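You operate a simulated robot arm through the tools that you are given. There is no shell and no other tool. Be economical: measure what you need, move in short steps, check, and stop when the job is done.

You run a simulated robot arm. Do the job below in one go: nothing can be reset, and whatever is moved stays where it is left.

## Task
Wipe the oil off the stone plate with the felt pad, then stand screw blocks 2 and 1 on it.
Fine: put the pad back.

The check looks at the end state, three seconds after you hand in, the way a careful person would. Anything else that was tipped, shoved, dropped, spilled or broken makes it a failure.

## Robot
A 6-joint arm with a two-finger parallel gripper, fixed in place. Base frame: the origin is at the foot of the arm, x ahead of it, y to its left, z up. Lengths are in m, angles in rad, forces in N, time in s.
With the tool pointing down near the work surface it reaches from about 0.24 to 0.64 m from the base axis. Its first joint turns from -1.152 to 1.152 rad. Payload 2.7 kg.
The tool frame sits at the grasp point between the pads (the TCP): z along the fingers, y along the line on which they close. The tips reach 0.023 m beyond it. Largest opening 0.094 m; finger width 0.038, thickness 0.01; the body of the gripper, 0.054 by 0.096 m, starts 0.039 m behind the TCP.
Orientation is that of the tool frame in the base frame, as [roll, pitch, yaw] about the fixed x, y, z axes, in that order (R = Rz(yaw) Ry(pitch) Rx(roll)). With the fingers straight down and closing along the base's y, the tool's x points along the base's -x, its y along +y and its z along -z.

## Interface
- The arm moves only by the tool send_rows. Its argument "rows" is a list that holds one entry, the list of rows, each a list of 7 numbers: the shift along the base's x, y, z in units of 20 mm (1.0 is 20 mm), then the turn, a rotation vector about the base's x, y, z in units of 8 degrees (1.0 is 8 degrees), then the gripper command, from -1 (fully open) to 1 (shut), values between in proportion. In form: [[[x, y, z, ax, ay, az, grip], ...]]. A call has 1 to 8 rows; each row shifts and turns the commanded pose from where the row before left it. A call with a number of a shift or a turn outside -1 to 1 is refused whole. Rows are played at 5 a second. More than 0.05 m and 0.15 rad between two rows, or a gripper value outside its range, and nothing of the call is played. Where a pose cannot be reached the arm comes as near as it can. A force on the tool above 40 N (or 10 N above the force at the start of the call, whichever is more), or a blocked arm, ends the call early, and 0.2 s more pass. Each finger travels about 0.045 m/s and halts on what it meets, pressing with about 40 N; the grip force reading is that of the motor and also rises with nothing between the fingers. The clock runs only during rows and for 0.2 s after the last one: add rows that do not move to give the fingers time. It gives the time, the measured TCP pose, the force on the tool (base axes), the opening and the grip force at its end, in the units of the frame above (readings bear some noise).
- Cameras (640 x 400 px; columns grow to the right, rows downward): "scene" is fixed at [0.0911, -0.4408, 1.3991]; the picture's right is [0.57, -0.82, 0.00], its down [-0.50, -0.34, -0.79] and it looks along [0.65, 0.45, -0.61] (base axes); focal length 330 px, centre (320, 200). "wrist" rides on the gripper at [0.086, 0.016, -0.074] in the tool frame; the picture's right is [-0.18, 0.98, 0.00], its down [-0.58, -0.11, -0.81] and it looks along [-0.79, -0.15, 0.59] (tool axes); focal length 243 px, centre (320, 200). There is no depth. A picture from a camera that has moved, and an enlarged one, comes with that camera's place and axes in the base frame and with its lens. The place of the scene camera against the robot may be out by one fixed shift of up to 0.012 m in any direction.
- capture(camera): a new picture of that camera. The clock stands still meanwhile.
- enlarge(camera, box): a new picture of the part [left, top, right, bottom] of that camera's present view, enlarged. The clock stands still meanwhile.
- sign_off(): hands the job in; it is judged then, once.

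Work in short steps. Places have to be worked out from the pictures, the camera data and where the tool is seen: move nearer, look again, correct. Check each grasp and each placing, and mend what went wrong. You have 120 turns and 84 pictures in all, those below and enlarged ones among them. Open the gripper and draw the arm clear of the work before you hand the job in, unless the task says otherwise; then end with one line.

The tools are called after "Call:" by a JSON object that holds its "fn" and its "kwargs". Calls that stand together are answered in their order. send_rows: Moves the arm, as the interface text tells. Its arguments: {"type":"object","properties":{"rows":{"type":"array","items":{"type":"array","items":{"type":"array","items":{"type":"number"}}}}},"required":["rows"]} The other tools are called the same way: capture (camera) takes a picture; enlarge (camera, box) takes an enlarged picture of a part of a camera's view; sign_off () hands the job in.

At the start:

```text
time_s: 0.0
ee_pos: [0.4544, 0.0472, 1.1823]
ee_rot: [3.14, -0.001, -3.142]
wrist_force: [1.3, 0.0, 0.2]
grip_width: 0.0937
grasp_force: 0.0
```

scene: 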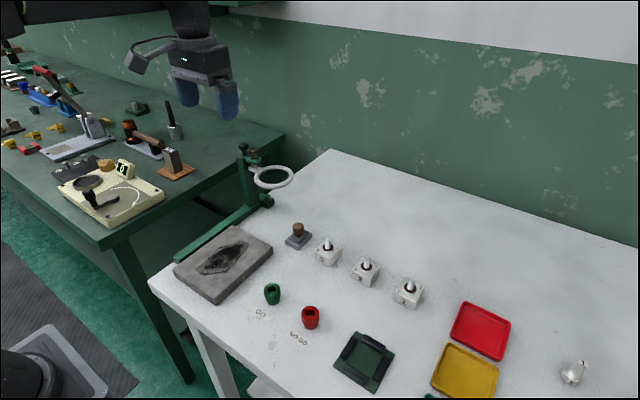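
wrist: 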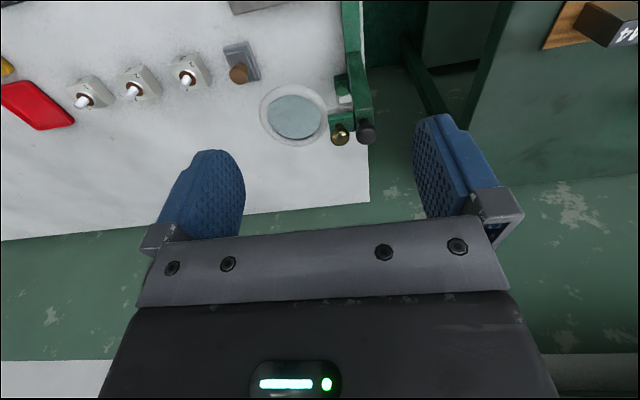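

The scene shows a stone plate with a dark oil patch, a felt pad with a brown knob, and three white screw blocks. I'll enlarge these to find numbers and positions.

Call:
{"fn": "enlarge", "kwargs": {"camera": "scene", "box": [270, 210, 450, 322]}}

Call:
{"fn": "enlarge", "kwargs": {"camera": "scene", "box": [150, 200, 350, 325]}}

```text
3.56 times, centred on (360, 266) of scene
camera zoom: at [0.0911, -0.4408, 1.3991], right [0.57, -0.82, 0.0], down [-0.5, -0.34, -0.79], along [0.65, 0.45, -0.61], focal length 1172 px, centre (178, -35)
```

zoom: 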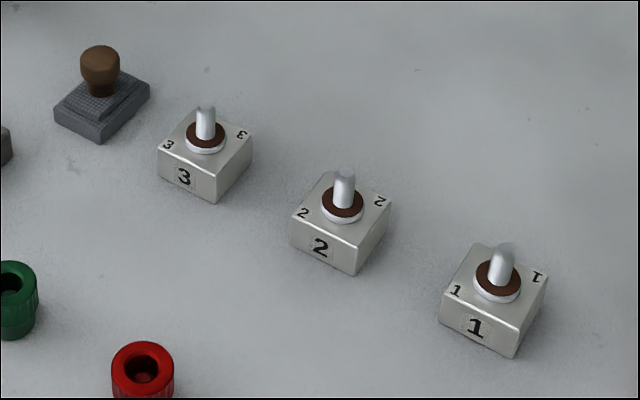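

```text
3.20 times, centred on (250, 262) of scene
camera zoom: at [0.0911, -0.4408, 1.3991], right [0.57, -0.82, 0.0], down [-0.5, -0.34, -0.79], along [0.65, 0.45, -0.61], focal length 1055 px, centre (544, 0)
```

zoom: 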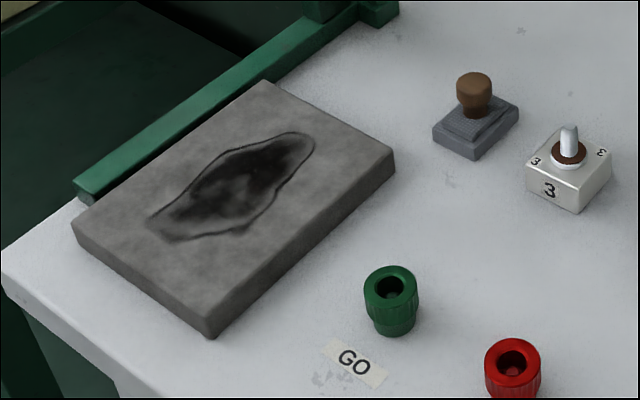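

The stone plate spans about x 0.28–0.45 and y −0.07–0.06. The pad is near (0.503, −0.095), block 2 near (0.509, −0.264) and block 1 near (0.509, −0.357). The lens ring stands around (0.56, 0.0, 0.966), so I need to keep clear of it. I'll move above the pad and look from the wrist.

Call:
{"fn": "send_rows", "kwargs": {"rows": [[[0, -0.9, -0.8, 0, 0, 0, -1], [0, -0.9, -0.8, 0, 0, 0, -1], [0, -0.9, -0.8, 0, 0, 0, -1], [0, -0.9, -0.8, 0, 0, 0, -1], [0, -0.9, -0.8, 0, 0, 0, -1], [0, -0.9, -0.8, 0, 0, 0, -1], [0, -0.9, -0.8, 0, 0, 0, -1], [0, -0.8, -0.8, 0, 0, 0, -1]]]}}

Call:
{"fn": "capture", "kwargs": {"camera": "wrist"}}

Call:
{"fn": "capture", "kwargs": {"camera": "scene"}}

```text
time_s: 1.8
ee_pos: [0.4551, -0.093, 1.0546]
ee_rot: [-3.141, -0.001, -3.141]
wrist_force: [-0.2, -0.7, 1.1]
grip_width: 0.0941
grasp_force: 0.1
```

```text
79 pictures are left
camera wrist: at [0.3694, -0.0766, 1.1284], right [0.18, 0.98, 0.0], down [0.58, -0.11, 0.81], along [0.79, -0.15, -0.59], focal length 243 px, centre (320, 200)
```

wrist: 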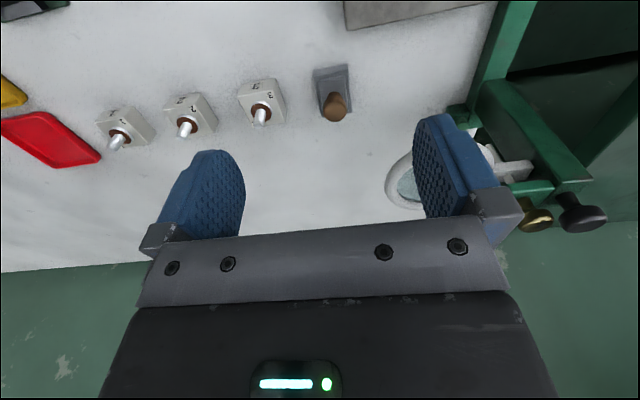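

```text
78 pictures are left
```

scene: 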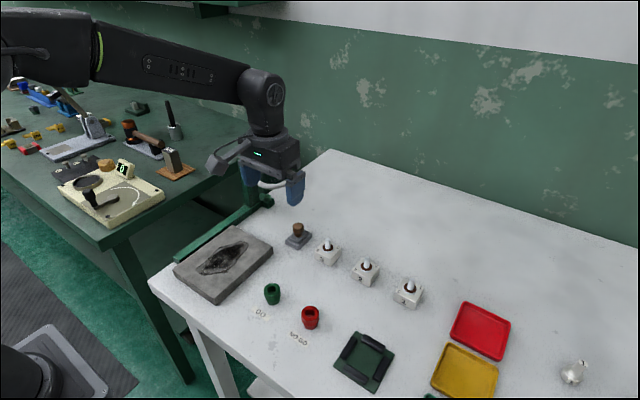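

From the wrist view the pad is near (0.512, −0.088). I'll zoom in on it, the knob and the lens to fix heights.

Call:
{"fn": "enlarge", "kwargs": {"camera": "wrist", "box": [230, 40, 430, 165]}}

Call:
{"fn": "enlarge", "kwargs": {"camera": "scene", "box": [220, 160, 348, 240]}}

```text
3.20 times, centred on (330, 102) of wrist
camera zoom: at [0.3694, -0.0766, 1.1284], right [0.18, 0.98, 0.0], down [0.58, -0.11, 0.81], along [0.79, -0.15, -0.59], focal length 776 px, centre (288, 512)
```

zoom: 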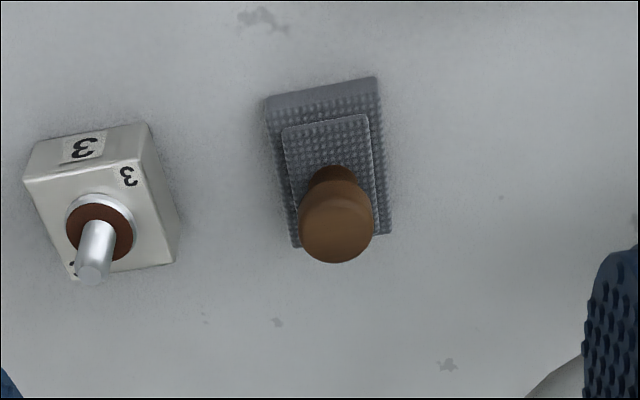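

```text
5.00 times, centred on (284, 200) of scene
camera zoom: at [0.0911, -0.4408, 1.3991], right [0.57, -0.82, 0.0], down [-0.5, -0.34, -0.79], along [0.65, 0.45, -0.61], focal length 1648 px, centre (500, 200)
```

zoom: 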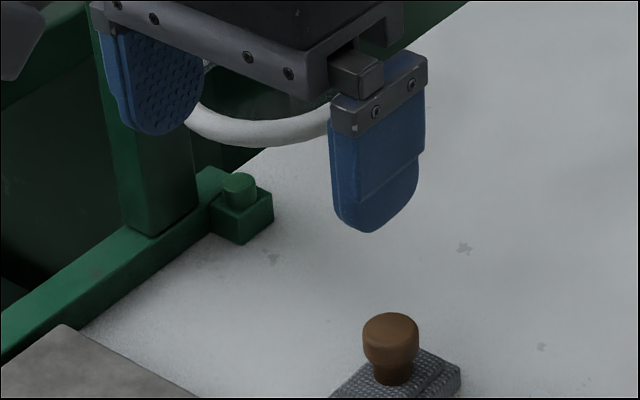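

The knob centre is about (0.524, −0.089) with its top near z 0.90, and the lens ring overhangs close by. I need the lens height precisely, so I'll shift sideways for a clear view of it.

Call:
{"fn": "send_rows", "kwargs": {"rows": [[[0, -1, 0, 0, 0, 0, -1], [0, -1, 0, 0, 0, 0, -1], [0, -1, 0, 0, 0, 0, -1], [0, -1, 0, 0, 0, 0, -1]]]}}

Call:
{"fn": "capture", "kwargs": {"camera": "wrist"}}

Call:
{"fn": "enlarge", "kwargs": {"camera": "scene", "box": [220, 130, 348, 210]}}

```text
time_s: 2.8
ee_pos: [0.4546, -0.1738, 1.0555]
ee_rot: [3.141, 0.001, 3.141]
wrist_force: [-1.4, 0.8, 0.4]
grip_width: 0.0938
grasp_force: 0.0
```

```text
75 pictures are left
camera wrist: at [0.3701, -0.1574, 1.1288], right [0.18, 0.98, 0.0], down [0.58, -0.11, 0.81], along [0.79, -0.15, -0.59], focal length 243 px, centre (320, 200)
```

wrist: 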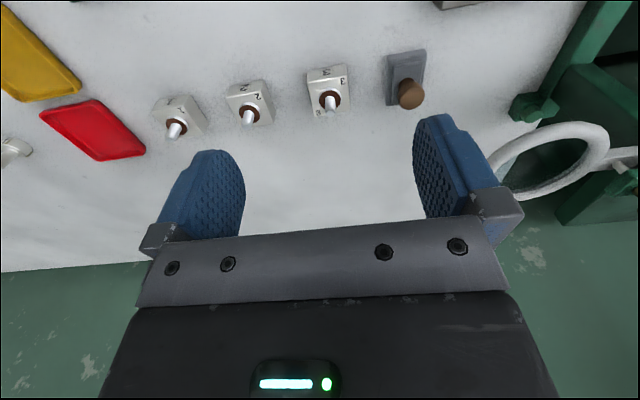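

```text
5.00 times, centred on (284, 170) of scene
camera zoom: at [0.0911, -0.4408, 1.3991], right [0.57, -0.82, 0.0], down [-0.5, -0.34, -0.79], along [0.65, 0.45, -0.61], focal length 1648 px, centre (500, 350)
```

zoom: 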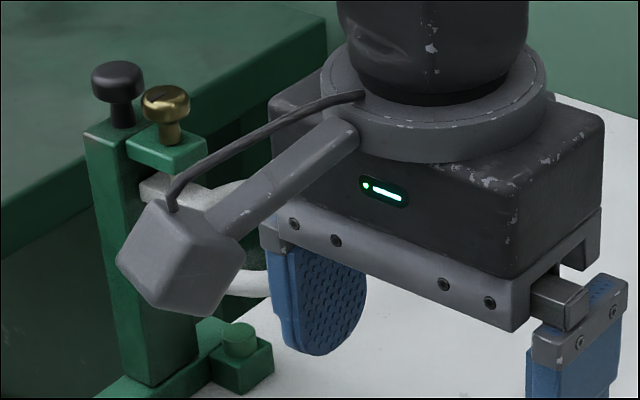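

Two wrist views put the lens at about (0.538, −0.003, 0.99) with radius 0.042, so a straight descent on the knob would brush it. I'll approach with a 30° yaw and a 20° lean away from the lens, stop short and look again.

Call:
{"fn": "send_rows", "kwargs": {"rows": [[[0, 0, 0, 0, 0, 0.94, -0.06], [0, 0, 0, 0, 0, 0.94, -0.06], [0, 0, 0, 0, 0, 0.94, -0.06], [0, 0, 0, 0, 0, 0.93, -0.06], [0.3, 0.9, 0, 0.417, -0.722, 0, -0.06], [0.4, 1, 0, 0.417, -0.722, 0, -0.06], [0.5, 1, -0.7, 0.417, -0.722, 0, -0.06]]]}}

Call:
{"fn": "capture", "kwargs": {"camera": "wrist"}}

Call:
{"fn": "capture", "kwargs": {"camera": "scene"}}

```text
time_s: 4.4
ee_pos: [0.4783, -0.1162, 1.0409]
ee_rot: [-3.139, 0.35, -2.618]
wrist_force: [-0.2, 0.4, -0.2]
grip_width: 0.0497
grasp_force: 0.0
```

```text
73 pictures are left
camera wrist: at [0.3792, -0.1552, 1.0808], right [-0.34, 0.94, 0.06], down [0.29, 0.04, 0.96], along [0.89, 0.35, -0.28], focal length 243 px, centre (320, 200)
```

wrist: 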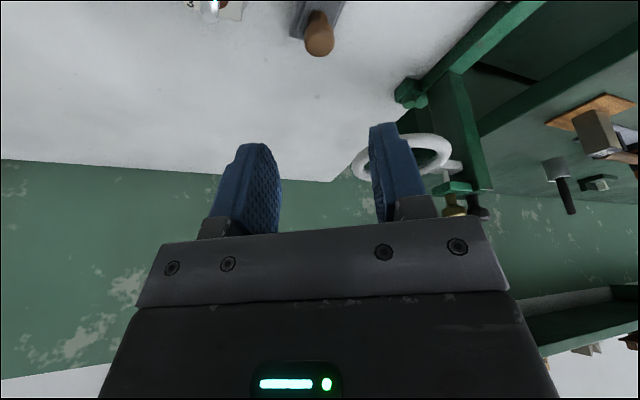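

```text
72 pictures are left
```

scene: 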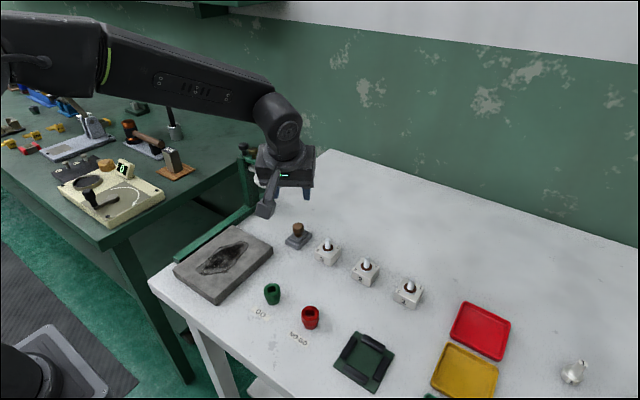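

The tool is leaned as intended and the knob reads about (0.52, −0.09) from here. I'll come down along the tool axis to just above the knob and check.

Call:
{"fn": "send_rows", "kwargs": {"rows": [[[0.272, 0.168, -0.883, 0, 0, 0, -0.06], [0.272, 0.168, -0.883, 0, 0, 0, -0.06], [0.272, 0.168, -0.883, 0, 0, 0, -0.06], [0.272, 0.168, -0.883, 0, 0, 0, -0.06], [0.272, 0.168, -0.883, 0, 0, 0, -0.06], [0.272, 0.168, -0.883, 0, 0, 0, -0.06]]]}}

Call:
{"fn": "capture", "kwargs": {"camera": "wrist"}}

Call:
{"fn": "enlarge", "kwargs": {"camera": "scene", "box": [220, 150, 380, 250]}}

```text
time_s: 5.8
ee_pos: [0.5114, -0.0945, 0.9356]
ee_rot: [-3.141, 0.347, -2.618]
wrist_force: [-0.3, 0.0, -0.5]
grip_width: 0.0498
grasp_force: 0.0
```

```text
71 pictures are left
camera wrist: at [0.4124, -0.1338, 0.9741], right [-0.34, 0.94, 0.06], down [0.29, 0.04, 0.96], along [0.89, 0.35, -0.28], focal length 243 px, centre (320, 200)
```

wrist: 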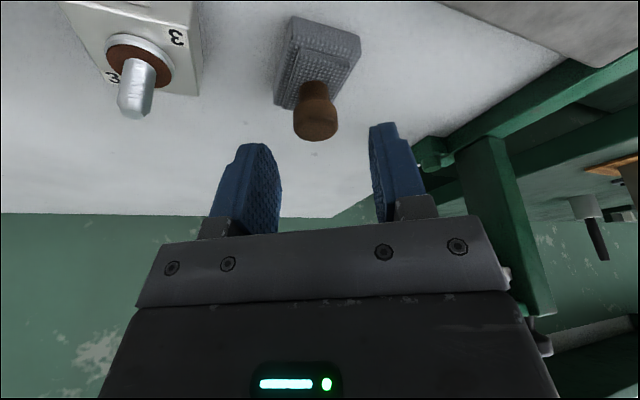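

```text
4.00 times, centred on (300, 200) of scene
camera zoom: at [0.0911, -0.4408, 1.3991], right [0.57, -0.82, 0.0], down [-0.5, -0.34, -0.79], along [0.65, 0.45, -0.61], focal length 1319 px, centre (400, 200)
```

zoom: 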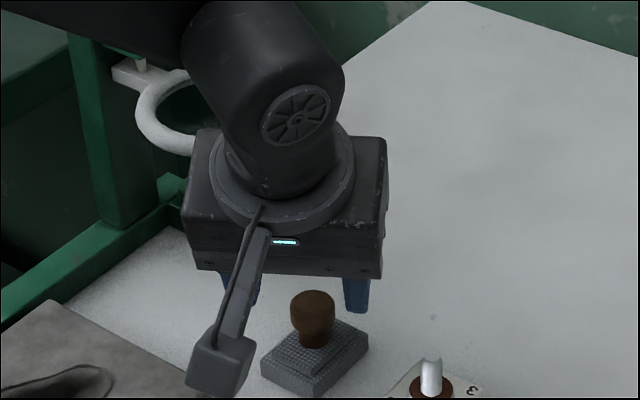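

The knob sits centred between the fingers along my approach axis, at about (0.523, −0.090). I'll go down to TCP z 0.900 and check before closing.

Call:
{"fn": "send_rows", "kwargs": {"rows": [[[0.193, 0.075, -0.593, 0, 0, 0, -0.06], [0.193, 0.075, -0.593, 0, 0, 0, -0.06], [0.193, 0.075, -0.593, 0, 0, 0, -0.06]]]}}

Call:
{"fn": "capture", "kwargs": {"camera": "wrist"}}

Call:
{"fn": "enlarge", "kwargs": {"camera": "scene", "box": [220, 150, 380, 250]}}

```text
time_s: 6.6
ee_pos: [0.5239, -0.0911, 0.8997]
ee_rot: [-3.141, 0.35, -2.618]
wrist_force: [0.5, 0.3, 0.5]
grip_width: 0.05
grasp_force: 0.0
```

```text
69 pictures are left
camera wrist: at [0.4237, -0.1307, 0.9388], right [-0.34, 0.94, 0.06], down [0.29, 0.04, 0.96], along [0.89, 0.35, -0.28], focal length 243 px, centre (320, 200)
```

wrist: 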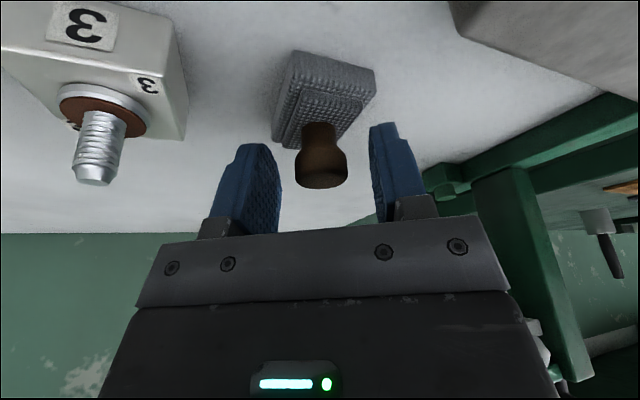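

```text
4.00 times, centred on (300, 200) of scene
camera zoom: at [0.0911, -0.4408, 1.3991], right [0.57, -0.82, 0.0], down [-0.5, -0.34, -0.79], along [0.65, 0.45, -0.61], focal length 1319 px, centre (400, 200)
```

zoom: 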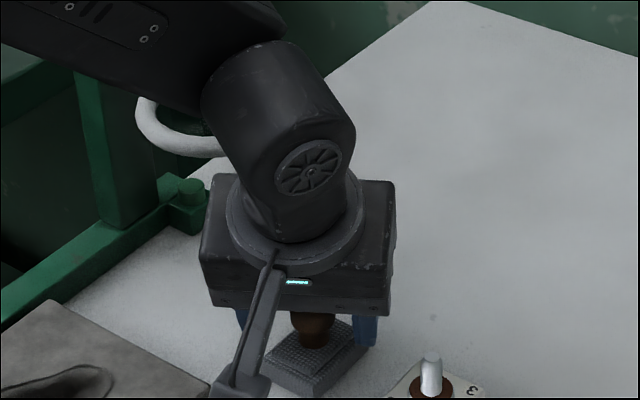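

The knob head is between the fingers at the right depth. I'll close on it.

Call:
{"fn": "send_rows", "kwargs": {"rows": [[[0, 0, 0, 0, 0, 0, 1], [0, 0, 0, 0, 0, 0, 1], [0, 0, 0, 0, 0, 0, 1], [0, 0, 0, 0, 0, 0, 1]]]}}

Call:
{"fn": "capture", "kwargs": {"camera": "wrist"}}

```text
time_s: 7.6
ee_pos: [0.522, -0.0898, 0.8981]
ee_rot: [-3.141, 0.347, -2.618]
wrist_force: [-1.1, -0.3, -0.2]
grip_width: 0.0243
grasp_force: 40.1
```

```text
67 pictures are left
camera wrist: at [0.4236, -0.1308, 0.939], right [-0.34, 0.94, 0.06], down [0.29, 0.04, 0.96], along [0.89, 0.35, -0.28], focal length 243 px, centre (320, 200)
```

wrist: 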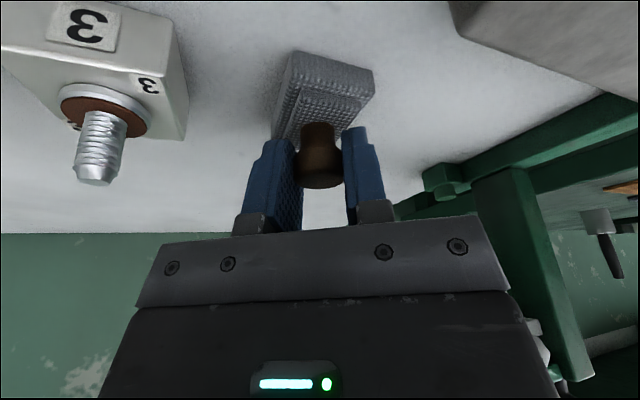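

The grip is firm at 0.024. I'll lift along the same tilted axis, keeping the lean so the pad stays level, then move back toward the plate.

Call:
{"fn": "send_rows", "kwargs": {"rows": [[[-0.296, -0.171, 0.94, 0, 0, 0, 1], [-0.296, -0.171, 0.94, 0, 0, 0, 1], [-0.296, -0.171, 0.94, 0, 0, 0, 1], [-1, 0, 0, 0, 0, 0, 1], [-1, 0.2, 0, 0, 0, 0, 1], [-1, 0.6, 0, 0, 0, 0, 1], [-1, 1, 0, 0, 0, 0, 1]]]}}

Call:
{"fn": "enlarge", "kwargs": {"camera": "scene", "box": [150, 150, 350, 275]}}

Call:
{"fn": "capture", "kwargs": {"camera": "wrist"}}

```text
time_s: 9.2
ee_pos: [0.4253, -0.0645, 0.9559]
ee_rot: [-3.141, 0.35, -2.619]
wrist_force: [-1.4, 0.3, -0.9]
grip_width: 0.0241
grasp_force: 39.7
```

```text
3.20 times, centred on (250, 212) of scene
camera zoom: at [0.0911, -0.4408, 1.3991], right [0.57, -0.82, 0.0], down [-0.5, -0.34, -0.79], along [0.65, 0.45, -0.61], focal length 1055 px, centre (544, 160)
```

zoom: 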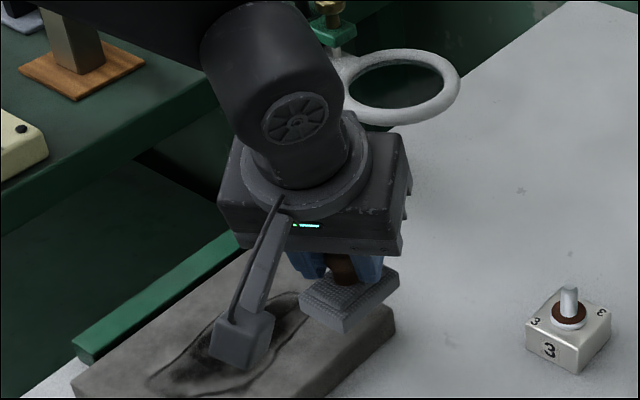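

```text
65 pictures are left
camera wrist: at [0.3254, -0.1046, 0.9961], right [-0.34, 0.94, 0.06], down [0.29, 0.04, 0.96], along [0.89, 0.35, -0.28], focal length 243 px, centre (320, 200)
```

wrist: 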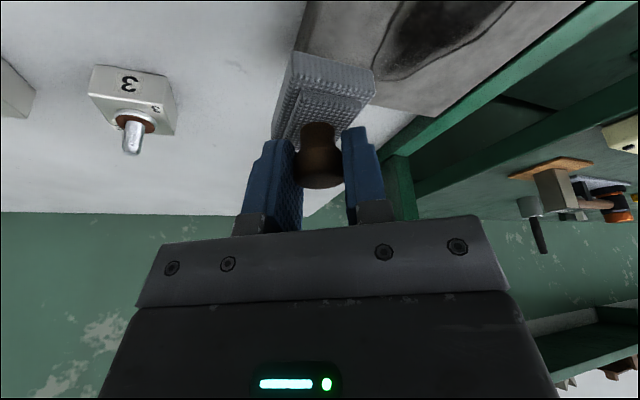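

The pad hangs level under the gripper over the plate's right edge. I'll move over the oil's near corner and lower to about 5 mm above the plate.

Call:
{"fn": "send_rows", "kwargs": {"rows": [[[0, 0.75, 0, 0, 0, 0, 1], [0, 0.75, 0, 0, 0, 0, 1], [0, 0, -0.6, 0, 0, 0, 1], [0, 0, -0.5, 0, 0, 0, 1]]]}}

Call:
{"fn": "send_rows", "kwargs": {"rows": [[[0, 0, -0.15, 0, 0, 0, 1], [0, 0, -0.15, 0, 0, 0, 1]]]}}

Call:
{"fn": "enlarge", "kwargs": {"camera": "scene", "box": [150, 190, 310, 290]}}

```text
time_s: 10.2
ee_pos: [0.426, -0.0372, 0.9338]
ee_rot: [-3.141, 0.348, -2.619]
wrist_force: [-0.1, -0.3, -0.6]
grip_width: 0.0245
grasp_force: 40.2
```

```text
time_s: 10.8
ee_pos: [0.4263, -0.0354, 0.9269]
ee_rot: [3.142, 0.35, -2.618]
wrist_force: [0.5, 0.4, -0.5]
grip_width: 0.0244
grasp_force: 40.1
```

```text
4.00 times, centred on (230, 240) of scene
camera zoom: at [0.0911, -0.4408, 1.3991], right [0.57, -0.82, 0.0], down [-0.5, -0.34, -0.79], along [0.65, 0.45, -0.61], focal length 1319 px, centre (680, 40)
```

zoom: 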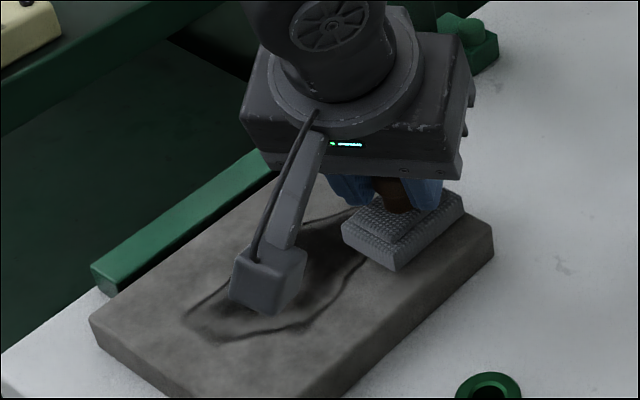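

No contact force yet, and the pad is close above the plate. I'll creep down in 2 mm steps until force shows.

Call:
{"fn": "send_rows", "kwargs": {"rows": [[[0, 0, -0.1, 0, 0, 0, 1], [0, 0, -0.1, 0, 0, 0, 1]]]}}

Call:
{"fn": "send_rows", "kwargs": {"rows": [[[0, 0, -0.1, 0, 0, 0, 1]]]}}

```text
time_s: 11.4
ee_pos: [0.4257, -0.0364, 0.9241]
ee_rot: [3.141, 0.352, -2.619]
wrist_force: [-5.8, 3.4, 14.7]
grip_width: 0.0243
grasp_force: 40.3
```

```text
time_s: 11.8
ee_pos: [0.4255, -0.0353, 0.9234]
ee_rot: [-3.137, 0.355, -2.615]
wrist_force: [-12.8, 7.7, 36.8]
grip_width: 0.0245
grasp_force: 39.8
```

Contact is at about z 0.924. I'll ease back to roughly 12–15 N and make the first stroke toward −x.

Call:
{"fn": "send_rows", "kwargs": {"rows": [[[0, 0, 0.1, 0, 0, 0, 1], [-0.4, 0, 0, 0, 0, 0, 1], [-0.6, 0, 0, 0, 0, 0, 1], [-0.6, 0, 0, 0, 0, 0, 1], [-0.8, 0, 0, 0, 0, 0, 1], [-0.8, 0, 0, 0, 0, 0, 1], [-0.8, 0, 0, 0, 0, 0, 1], [-0.6, 0, 0, 0, 0, 0, 1]]]}}

Call:
{"fn": "enlarge", "kwargs": {"camera": "scene", "box": [150, 190, 310, 290]}}

```text
time_s: 13.6
ee_pos: [0.3351, -0.0363, 0.9233]
ee_rot: [3.139, 0.351, -2.617]
wrist_force: [6.8, 0.7, 13.8]
grip_width: 0.0241
grasp_force: 39.9
```

```text
4.00 times, centred on (230, 240) of scene
camera zoom: at [0.0911, -0.4408, 1.3991], right [0.57, -0.82, 0.0], down [-0.5, -0.34, -0.79], along [0.65, 0.45, -0.61], focal length 1319 px, centre (680, 40)
```

zoom: 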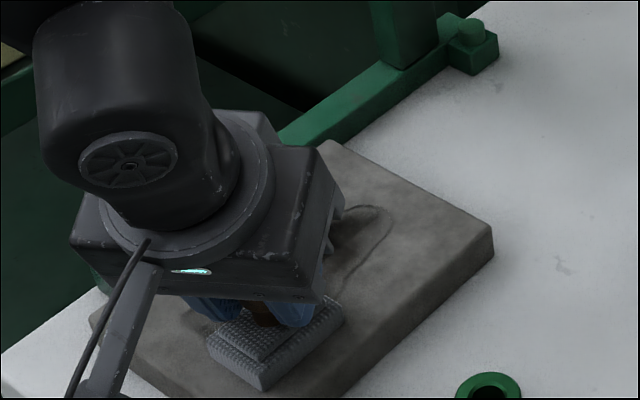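

The stroke ran with steady force of about 14 N. I'll continue, stepping +17 mm in y and sweeping back in +x.

Call:
{"fn": "send_rows", "kwargs": {"rows": [[[0, 0.4, 0, 0, 0, 0, 1], [0, 0.4, 0, 0, 0, 0, 1], [0.75, 0, 0, 0, 0, 0, 1], [0.75, 0, 0, 0, 0, 0, 1], [0.75, 0, 0, 0, 0, 0, 1], [0.75, 0, 0, 0, 0, 0, 1], [0.75, 0, 0, 0, 0, 0, 1], [0.8, 0, 0, 0, 0, 0, 1]]]}}

Call:
{"fn": "send_rows", "kwargs": {"rows": [[[0, 0.4, 0, 0, 0, 0, 1], [0, 0.4, 0, 0, 0, 0, 1], [-0.75, 0, 0, 0, 0, 0, 1], [-0.75, 0, 0, 0, 0, 0, 1], [-0.75, 0, 0, 0, 0, 0, 1], [-0.75, 0, 0, 0, 0, 0, 1], [-0.75, 0, 0, 0, 0, 0, 1], [-0.8, 0, 0, 0, 0, 0, 1]]]}}

Call:
{"fn": "send_rows", "kwargs": {"rows": [[[0, 0.4, 0, 0, 0, 0, 1], [0, 0.4, 0, 0, 0, 0, 1], [0.75, 0, 0, 0, 0, 0, 1], [0.75, 0, 0, 0, 0, 0, 1], [0.75, 0, 0, 0, 0, 0, 1], [0.75, 0, 0, 0, 0, 0, 1], [0.75, 0, 0, 0, 0, 0, 1], [0.8, 0, 0, 0, 0, 0, 1]]]}}

Call:
{"fn": "enlarge", "kwargs": {"camera": "scene", "box": [150, 190, 310, 290]}}

```text
time_s: 15.4
ee_pos: [0.4236, -0.0195, 0.9222]
ee_rot: [-3.141, 0.35, -2.618]
wrist_force: [-2.7, -1.1, 6.3]
grip_width: 0.0244
grasp_force: 40.2
```

```text
time_s: 17.2
ee_pos: [0.3327, -0.0067, 0.9237]
ee_rot: [-3.141, 0.352, -2.619]
wrist_force: [0.9, 0.0, 1.8]
grip_width: 0.0243
grasp_force: 40.2
```

```text
time_s: 19.0
ee_pos: [0.4244, 0.0112, 0.9232]
ee_rot: [-3.141, 0.35, -2.618]
wrist_force: [-0.3, -0.4, -0.4]
grip_width: 0.0242
grasp_force: 39.5
```

```text
4.00 times, centred on (230, 240) of scene
camera zoom: at [0.0911, -0.4408, 1.3991], right [0.57, -0.82, 0.0], down [-0.5, -0.34, -0.79], along [0.65, 0.45, -0.61], focal length 1319 px, centre (680, 40)
```

zoom: 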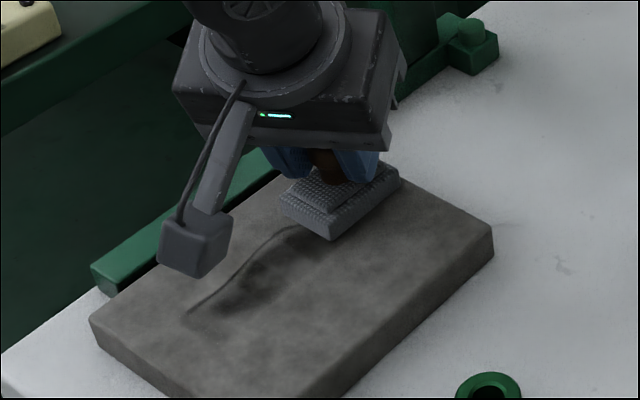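

The oil has gone on the right half, but the contact force faded to zero, probably from a slight slip of the knob. I'll press down 2 mm and check the force.

Call:
{"fn": "send_rows", "kwargs": {"rows": [[[0, 0.4, -0.1, 0, 0, 0, 1], [0, 0, -0.06, 0, 0, 0, 1]]]}}

```text
time_s: 19.6
ee_pos: [0.4263, 0.0186, 0.923]
ee_rot: [-3.138, 0.356, -2.618]
wrist_force: [-6.6, -11.0, 31.8]
grip_width: 0.0242
grasp_force: 39.9
```

Contact is about 32 N. I'll ease off 1.2 mm and sweep −x at this y, then back +x further left, and then −x through the middle.

Call:
{"fn": "send_rows", "kwargs": {"rows": [[[0, 0, 0.06, 0, 0, 0, 1], [-0.6, 0, 0, 0, 0, 0, 1], [-0.65, 0, 0, 0, 0, 0, 1], [-0.65, 0, 0, 0, 0, 0, 1], [-0.65, 0, 0, 0, 0, 0, 1], [-0.65, 0, 0, 0, 0, 0, 1], [-0.65, 0, 0, 0, 0, 0, 1], [-0.65, 0, 0, 0, 0, 0, 1]]]}}

Call:
{"fn": "send_rows", "kwargs": {"rows": [[[0, -0.4, -0.03, 0, 0, 0, 1], [0, -0.4, 0, 0, 0, 0, 1], [0.7, 0, 0, 0, 0, 0, 1], [0.7, 0, 0, 0, 0, 0, 1], [0.7, 0, 0, 0, 0, 0, 1], [0.7, 0, 0, 0, 0, 0, 1], [0.7, 0, 0, 0, 0, 0, 1], [0.7, 0, 0, 0, 0, 0, 1]]]}}

Call:
{"fn": "enlarge", "kwargs": {"camera": "scene", "box": [150, 190, 310, 290]}}

```text
time_s: 21.4
ee_pos: [0.3361, 0.0207, 0.9226]
ee_rot: [-3.14, 0.351, -2.617]
wrist_force: [9.3, 0.7, 17.0]
grip_width: 0.0242
grasp_force: 40.3
```

```text
time_s: 22.1
ee_pos: [0.3361, 0.0056, 0.9224]
ee_rot: [3.139, 0.348, -2.615]
wrist_force: [-1.4, 0.5, 6.5]
grip_width: 0.0243
grasp_force: 39.9
stopped in row 3: the force on the tool passed its limit (the readings are from after the stop); the commanded pose is now the measured one
```

```text
4.00 times, centred on (230, 240) of scene
camera zoom: at [0.091, -0.4408, 1.3991], right [0.57, -0.82, 0.0], down [-0.5, -0.34, -0.8], along [0.65, 0.45, -0.61], focal length 1319 px, centre (680, 40)
```

zoom: 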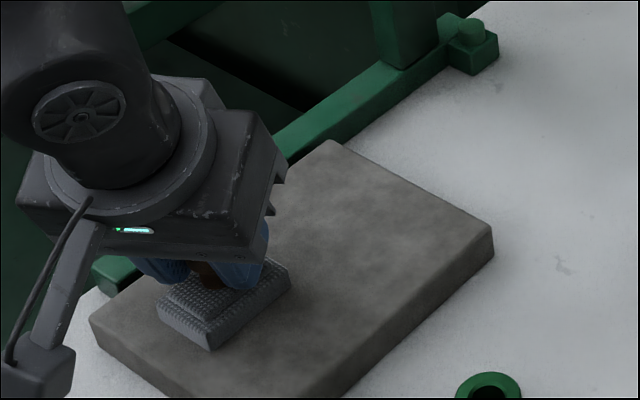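

The visible plate looks clean apart from what is under the pad. I'll make another slow sweep at this lower force through the middle.

Call:
{"fn": "send_rows", "kwargs": {"rows": [[[0.2, 0, -0.02, 0, 0, 0, 1], [0.5, 0, 0, 0, 0, 0, 1], [0.6, 0, 0, 0, 0, 0, 1], [0.7, 0, 0, 0, 0, 0, 1], [0.7, 0, 0, 0, 0, 0, 1], [0.7, 0, 0, 0, 0, 0, 1], [0.7, 0, 0, 0, 0, 0, 1], [0.4, 0, 0, 0, 0, 0, 1]]]}}

Call:
{"fn": "enlarge", "kwargs": {"camera": "scene", "box": [150, 190, 310, 290]}}

```text
time_s: 22.7
ee_pos: [0.3497, 0.0042, 0.9222]
ee_rot: [3.136, 0.354, -2.619]
wrist_force: [-0.9, 0.4, 5.5]
grip_width: 0.0242
grasp_force: 40.1
stopped in row 3: the force on the tool passed its limit (the readings are from after the stop); the commanded pose is now the measured one
```

```text
4.00 times, centred on (230, 240) of scene
camera zoom: at [0.0911, -0.4408, 1.3991], right [0.57, -0.82, 0.0], down [-0.5, -0.34, -0.8], along [0.65, 0.45, -0.61], focal length 1319 px, centre (680, 40)
```

zoom: 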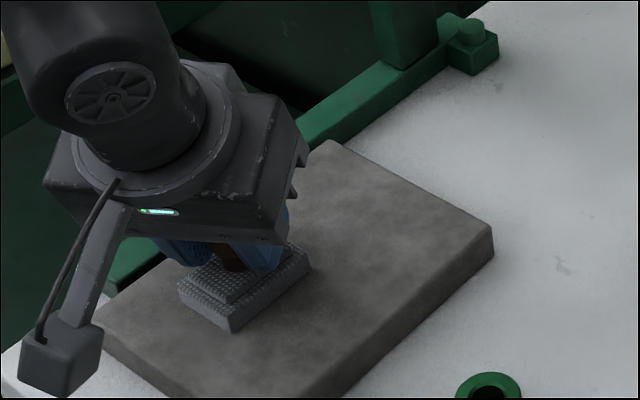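

The +x direction digs in, so I'll lift off, move clear and inspect the whole plate.

Call:
{"fn": "send_rows", "kwargs": {"rows": [[[0, 0, 0.8, 0, 0, 0, 1], [0, 0, 0.8, 0, 0, 0, 1], [1, -0.9, 0, 0, 0, 0, 1], [1, -0.9, 0, 0, 0, 0, 1], [1, -0.9, 0, 0, 0, 0, 1], [1, -0.9, 0, 0, 0, 0, 1], [1, -0.9, 0, 0, 0, 0, 1], [0.8, -0.3, 0, 0, 0, 0, 1]]]}}

Call:
{"fn": "enlarge", "kwargs": {"camera": "scene", "box": [150, 190, 310, 290]}}

```text
time_s: 24.5
ee_pos: [0.4645, -0.0914, 0.9534]
ee_rot: [3.135, 0.351, -2.62]
wrist_force: [-0.3, 0.8, -0.3]
grip_width: 0.0242
grasp_force: 40.4
```

```text
4.00 times, centred on (230, 240) of scene
camera zoom: at [0.0911, -0.4408, 1.3991], right [0.57, -0.82, 0.0], down [-0.5, -0.34, -0.79], along [0.65, 0.45, -0.61], focal length 1319 px, centre (680, 40)
```

zoom: 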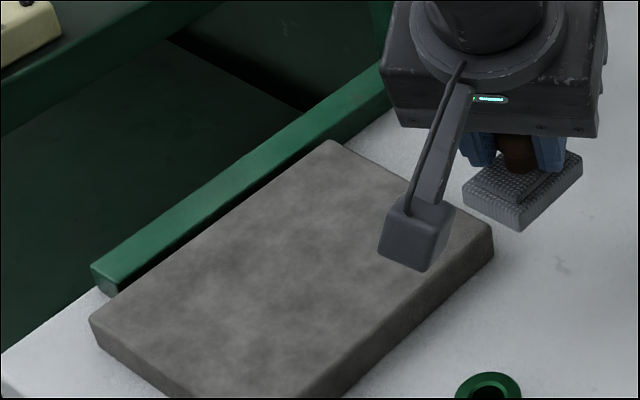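

The plate looks clean with only natural mottling. I'll bring the pad back to the pre-place point, look once more at the whole plate, then set it down along the original axis.

Call:
{"fn": "send_rows", "kwargs": {"rows": [[[0.7, -0.2, 0, 0, 0, 0, 1], [0.7, -0.2, 0, 0, 0, 0, 1], [0.6, -0.05, 0, 0, 0, 0, 1]]]}}

Call:
{"fn": "capture", "kwargs": {"camera": "wrist"}}

Call:
{"fn": "enlarge", "kwargs": {"camera": "scene", "box": [150, 190, 342, 310]}}

```text
time_s: 25.3
ee_pos: [0.506, -0.0992, 0.9539]
ee_rot: [3.134, 0.353, -2.618]
wrist_force: [0.5, 0.4, -0.6]
grip_width: 0.0241
grasp_force: 39.9
```

```text
58 pictures are left
camera wrist: at [0.406, -0.1388, 0.9942], right [-0.34, 0.94, 0.07], down [0.29, 0.04, 0.96], along [0.89, 0.35, -0.28], focal length 243 px, centre (320, 200)
```

wrist: 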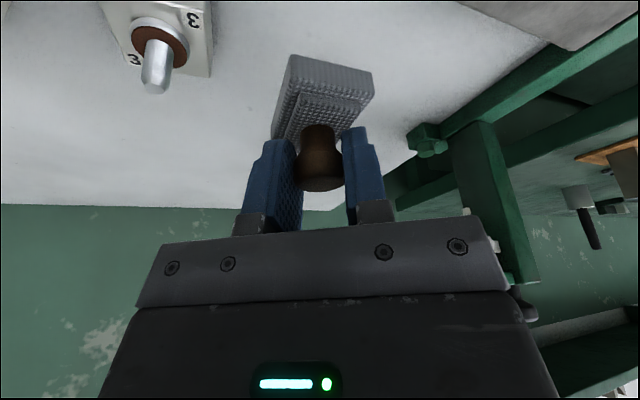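

```text
3.33 times, centred on (246, 250) of scene
camera zoom: at [0.0911, -0.4408, 1.3991], right [0.57, -0.82, 0.0], down [-0.5, -0.34, -0.79], along [0.65, 0.45, -0.61], focal length 1099 px, centre (567, 33)
```

zoom: 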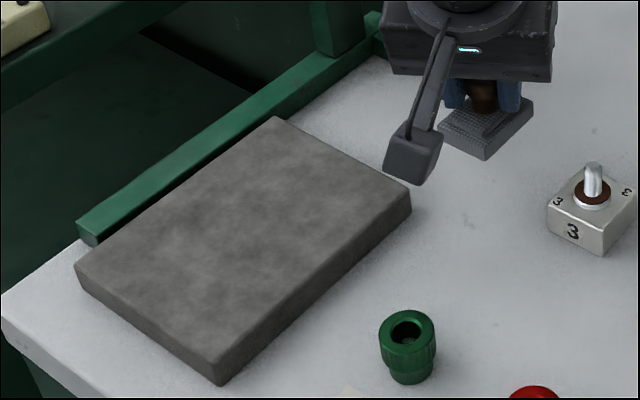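

I'll take one tighter look at the plate to be sure no film is left.

Call:
{"fn": "enlarge", "kwargs": {"camera": "scene", "box": [176, 225, 272, 285]}}

Call:
{"fn": "send_rows", "kwargs": {"rows": [[[0.27, 0.14, -0.9, 0, 0, 0, 1], [0.27, 0.14, -0.9, 0, 0, 0, 1], [0.26, 0.14, -0.65, 0, 0, 0, 1]]]}}

```text
6.67 times, centred on (224, 255) of scene
camera zoom: at [0.0911, -0.4408, 1.3991], right [0.57, -0.82, 0.0], down [-0.5, -0.34, -0.79], along [0.65, 0.45, -0.61], focal length 2198 px, centre (960, -167)
```

zoom: 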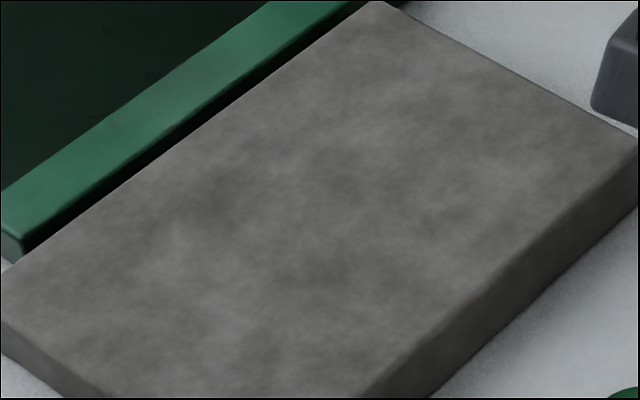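

```text
time_s: 26.1
ee_pos: [0.5215, -0.0914, 0.9058]
ee_rot: [3.137, 0.351, -2.618]
wrist_force: [0.0, 0.2, -1.0]
grip_width: 0.0243
grasp_force: 39.8
```

The plate is clean. I'll lower the last few millimetres until there is light contact.

Call:
{"fn": "send_rows", "kwargs": {"rows": [[[0.04, 0.02, -0.2, 0, 0, 0, 1], [0, 0, -0.1, 0, 0, 0, 1]]]}}

Call:
{"fn": "send_rows", "kwargs": {"rows": [[[0, 0, -0.1, 0, 0, 0, 1]]]}}

```text
time_s: 26.7
ee_pos: [0.5226, -0.0912, 0.8972]
ee_rot: [3.137, 0.35, -2.617]
wrist_force: [1.2, -0.6, -0.6]
grip_width: 0.0241
grasp_force: 40.2
```

```text
time_s: 27.1
ee_pos: [0.5207, -0.0907, 0.8976]
ee_rot: [3.136, 0.352, -2.618]
wrist_force: [-3.0, -0.2, 8.6]
grip_width: 0.0244
grasp_force: 40.3
```

The pad is resting on the table with about 9 N. I'll open to 0.05 and retreat along the axis.

Call:
{"fn": "send_rows", "kwargs": {"rows": [[[0, 0, 0, 0, 0, 0, -0.06], [0, 0, 0, 0, 0, 0, -0.06], [0, 0, 0, 0, 0, 0, -0.06], [-0.15, -0.085, 0.47, 0, 0, 0, -0.06], [-0.296, -0.171, 0.94, 0, 0, 0, -0.06], [-0.296, -0.171, 0.94, 0, 0, 0, -0.06], [-0.296, -0.171, 0.94, 0, 0, 0, -0.06], [-0.296, -0.171, 0.94, 0, 0, 0, -0.06]]]}}

Call:
{"fn": "enlarge", "kwargs": {"camera": "scene", "box": [220, 150, 380, 250]}}

```text
time_s: 28.9
ee_pos: [0.4933, -0.1056, 0.9822]
ee_rot: [3.137, 0.349, -2.619]
wrist_force: [-0.2, 0.0, 0.2]
grip_width: 0.0501
grasp_force: 0.1
```

```text
4.00 times, centred on (300, 200) of scene
camera zoom: at [0.0911, -0.4408, 1.3991], right [0.57, -0.82, 0.0], down [-0.5, -0.34, -0.79], along [0.65, 0.45, -0.61], focal length 1319 px, centre (400, 200)
```

zoom: 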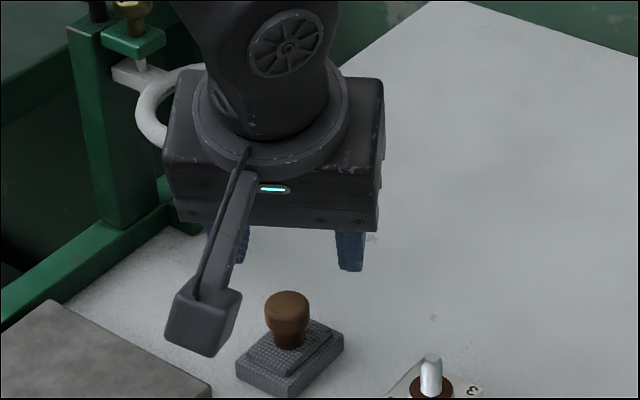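

The pad is upright, but it now sits about 14 mm off toward +y/−x, having followed one finger on opening. I'll look from the wrist to measure this before nudging it back.

Call:
{"fn": "capture", "kwargs": {"camera": "wrist"}}

```text
54 pictures are left
camera wrist: at [0.3951, -0.1443, 1.0213], right [-0.34, 0.94, 0.07], down [0.29, 0.04, 0.96], along [0.89, 0.35, -0.28], focal length 243 px, centre (320, 200)
```

wrist: 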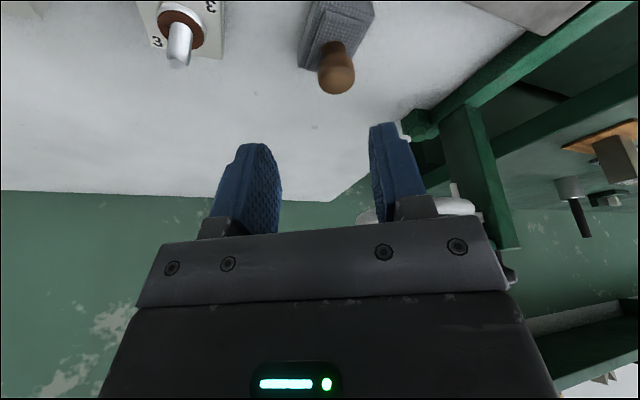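

The knob is now near (0.512, −0.079), which is 15 mm off along the finger axis. I'll open to 0.08, come down over the original spot, and close to 0.028 so the finger pushes it back without gripping.

Call:
{"fn": "send_rows", "kwargs": {"rows": [[[0, 0, 0, 0, 0, 0, -0.7], [0, 0, 0, 0, 0, 0, -0.7], [0.3, 0.156, -0.82, 0, 0, 0, -0.7], [0.3, 0.156, -0.82, 0, 0, 0, -0.7], [0.3, 0.156, -0.82, 0, 0, 0, -0.7], [0.3, 0.156, -0.82, 0, 0, 0, -0.7], [0.3, 0.156, -0.8, 0, 0, 0, -0.7]]]}}

Call:
{"fn": "send_rows", "kwargs": {"rows": [[[0, 0, 0, 0, 0, 0, -0.3], [0, 0, 0, 0, 0, 0, -0.1], [0, 0, 0, 0, 0, 0, 0.1], [0, 0, 0, 0, 0, 0, 0.3], [0, 0, 0, 0, 0, 0, 0.4], [0, 0, 0, 0, 0, 0, 0.4], [0, 0, 0, 0, 0, 0, 0.4]]]}}

Call:
{"fn": "capture", "kwargs": {"camera": "wrist"}}

```text
time_s: 30.5
ee_pos: [0.5259, -0.0899, 0.8984]
ee_rot: [3.135, 0.35, -2.618]
wrist_force: [0.3, 0.7, 0.5]
grip_width: 0.0799
grasp_force: 0.0
```

```text
time_s: 32.1
ee_pos: [0.525, -0.0904, 0.8985]
ee_rot: [3.138, 0.352, -2.618]
wrist_force: [0.8, 0.5, 0.0]
grip_width: 0.0281
grasp_force: 0.0
```

```text
53 pictures are left
camera wrist: at [0.4268, -0.1294, 0.9384], right [-0.34, 0.94, 0.07], down [0.29, 0.04, 0.96], along [0.89, 0.35, -0.28], focal length 243 px, centre (320, 200)
```

wrist: 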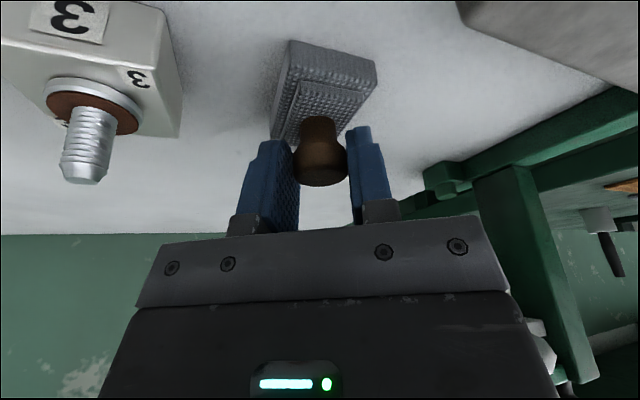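

The knob is centred in the original spot again, with no grip force. I'll open and retreat along the axis.

Call:
{"fn": "send_rows", "kwargs": {"rows": [[[0, 0, 0, 0, 0, 0, 0.1], [0, 0, 0, 0, 0, 0, -0.2], [0, 0, 0, 0, 0, 0, -0.2], [-0.296, -0.171, 0.94, 0, 0, 0, -0.2], [-0.296, -0.171, 0.94, 0, 0, 0, -0.2], [-0.296, -0.171, 0.94, 0, 0, 0, -0.2], [-0.296, -0.171, 0.94, 0, 0, 0, -0.2], [-0.296, -0.171, 0.94, 0, 0, 0, -0.2]]]}}

Call:
{"fn": "enlarge", "kwargs": {"camera": "scene", "box": [220, 150, 380, 250]}}

```text
time_s: 33.9
ee_pos: [0.4948, -0.1085, 0.9943]
ee_rot: [3.136, 0.349, -2.62]
wrist_force: [-0.3, -0.6, 0.4]
grip_width: 0.0564
grasp_force: 0.0
```

```text
4.00 times, centred on (300, 200) of scene
camera zoom: at [0.0911, -0.4408, 1.3991], right [0.57, -0.82, 0.0], down [-0.5, -0.34, -0.79], along [0.65, 0.45, -0.61], focal length 1319 px, centre (400, 200)
```

zoom: 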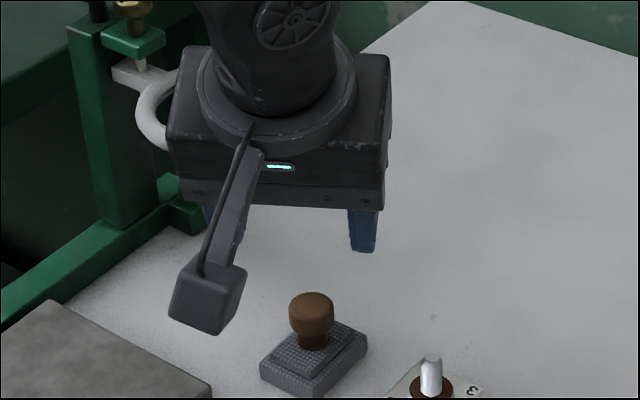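

The pad is back on its spot, upright. Next I'll straighten the tool and move above block 2 to look.

Call:
{"fn": "send_rows", "kwargs": {"rows": [[[-0.25, -0.9, 0.7, 0, 0, 0, -1], [-0.25, -1, 0.7, -0.417, 0.722, 0, -1], [-0.25, -1, 0.7, -0.417, 0.722, 0, -1], [-0.25, -1, 0.7, -0.417, 0.722, 0, -1], [-0.25, -1, 0, 0, 0, -0.94, -1], [-0.25, -1, 0, 0, 0, -0.94, -1], [-0.1, -1, 0, 0, 0, -0.94, -1], [0, -0.5, 0, 0, 0, -0.93, -1]]]}}

Call:
{"fn": "capture", "kwargs": {"camera": "wrist"}}

Call:
{"fn": "capture", "kwargs": {"camera": "scene"}}

```text
time_s: 35.7
ee_pos: [0.4621, -0.2554, 1.051]
ee_rot: [3.134, 0.0, 3.139]
wrist_force: [0.3, -1.1, -0.6]
grip_width: 0.094
grasp_force: 0.1
```

```text
51 pictures are left
camera wrist: at [0.377, -0.2395, 1.1244], right [0.19, 0.98, 0.01], down [0.58, -0.12, 0.81], along [0.79, -0.15, -0.59], focal length 243 px, centre (320, 200)
```

wrist: 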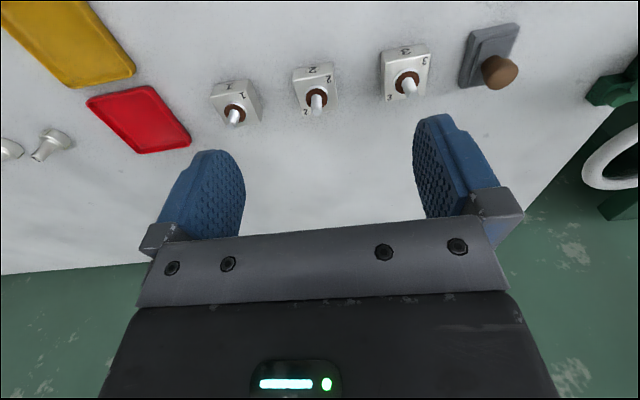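

```text
50 pictures are left
```

scene: 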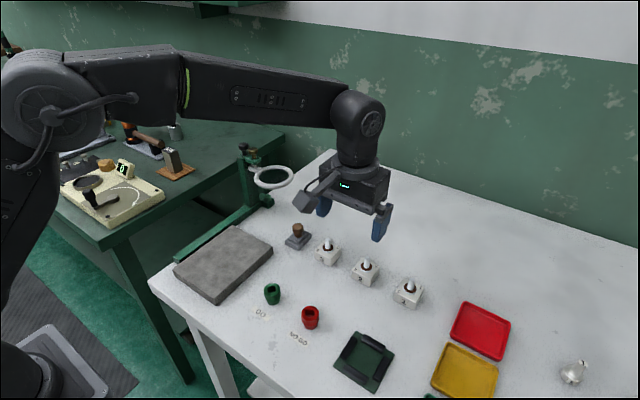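

Call:
{"fn": "enlarge", "kwargs": {"camera": "wrist", "box": [200, 40, 360, 140]}}

```text
4.00 times, centred on (280, 90) of wrist
camera zoom: at [0.377, -0.2395, 1.1244], right [0.19, 0.98, 0.01], down [0.58, -0.12, 0.81], along [0.79, -0.15, -0.59], focal length 970 px, centre (480, 640)
```

zoom: 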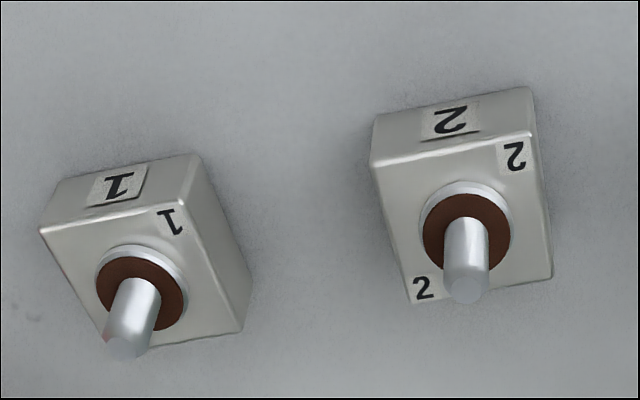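

Block 2 is at about (0.517, −0.269), square to the axes, roughly 0.042 wide with its top at 0.88 and its screw tip near 0.911. Block 1 is near (0.518, −0.364). I'll descend above block 2 with a 0.07 opening and check.

Call:
{"fn": "send_rows", "kwargs": {"rows": [[[0.45, -0.1, -0.8, 0, 0, 0, -0.5], [0.45, -0.1, -0.8, 0, 0, 0, -0.5], [0.45, -0.1, -0.8, 0, 0, 0, -0.5], [0.45, -0.1, -0.8, 0, 0, 0, -0.5], [0.45, -0.1, -0.8, 0, 0, 0, -0.5], [0.5, -0.2, -1, 0, 0, 0, -0.5]]]}}

Call:
{"fn": "capture", "kwargs": {"camera": "wrist"}}

Call:
{"fn": "enlarge", "kwargs": {"camera": "scene", "box": [280, 180, 472, 300]}}

```text
time_s: 37.1
ee_pos: [0.519, -0.2678, 0.9494]
ee_rot: [3.135, 0.003, -3.141]
wrist_force: [1.2, 0.5, -0.4]
grip_width: 0.0704
grasp_force: 0.0
```

```text
48 pictures are left
camera wrist: at [0.4333, -0.2523, 1.0229], right [0.18, 0.98, 0.01], down [0.58, -0.11, 0.81], along [0.79, -0.15, -0.59], focal length 243 px, centre (320, 200)
```

wrist: 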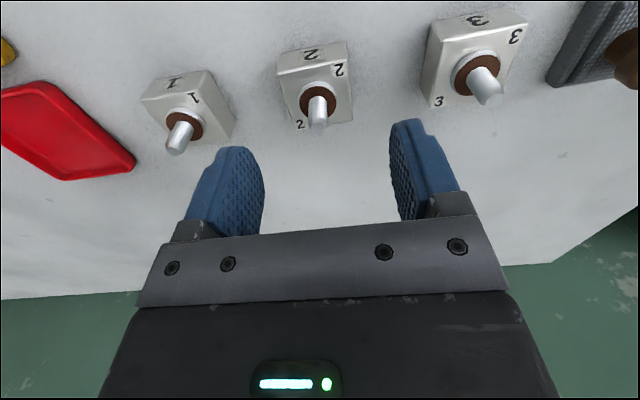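

```text
3.33 times, centred on (376, 240) of scene
camera zoom: at [0.0911, -0.4408, 1.3991], right [0.57, -0.82, 0.0], down [-0.5, -0.34, -0.79], along [0.65, 0.45, -0.61], focal length 1099 px, centre (133, 67)
```

zoom: 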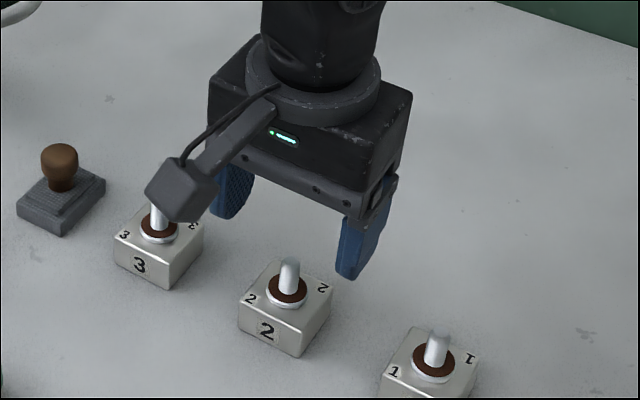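

The block is centred under the TCP. I'll descend to z 0.880, leaving clearance above the screw.

Call:
{"fn": "send_rows", "kwargs": {"rows": [[[0, -0.03, -0.9, 0, 0, 0, -0.5], [0, 0, -0.9, 0, 0, 0, -0.5], [0, 0, -0.9, 0, 0, 0, -0.5], [0, 0, -0.73, 0, 0, 0, -0.5]]]}}

Call:
{"fn": "capture", "kwargs": {"camera": "wrist"}}

```text
time_s: 38.1
ee_pos: [0.5193, -0.2694, 0.8832]
ee_rot: [3.136, 0.002, 3.141]
wrist_force: [0.3, 0.4, -1.1]
grip_width: 0.0705
grasp_force: 0.1
```

```text
46 pictures are left
camera wrist: at [0.4336, -0.2534, 0.9556], right [0.18, 0.98, 0.01], down [0.58, -0.11, 0.81], along [0.79, -0.15, -0.59], focal length 243 px, centre (320, 200)
```

wrist: 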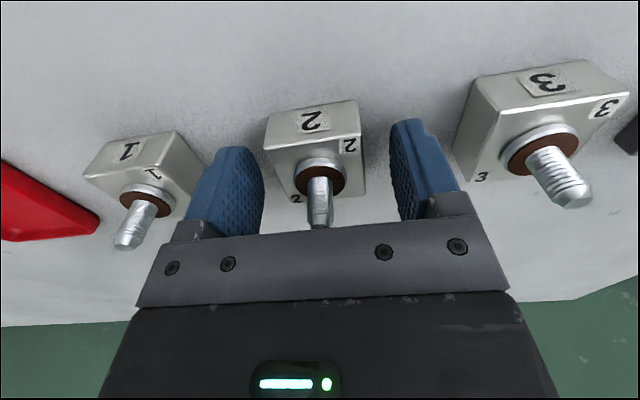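

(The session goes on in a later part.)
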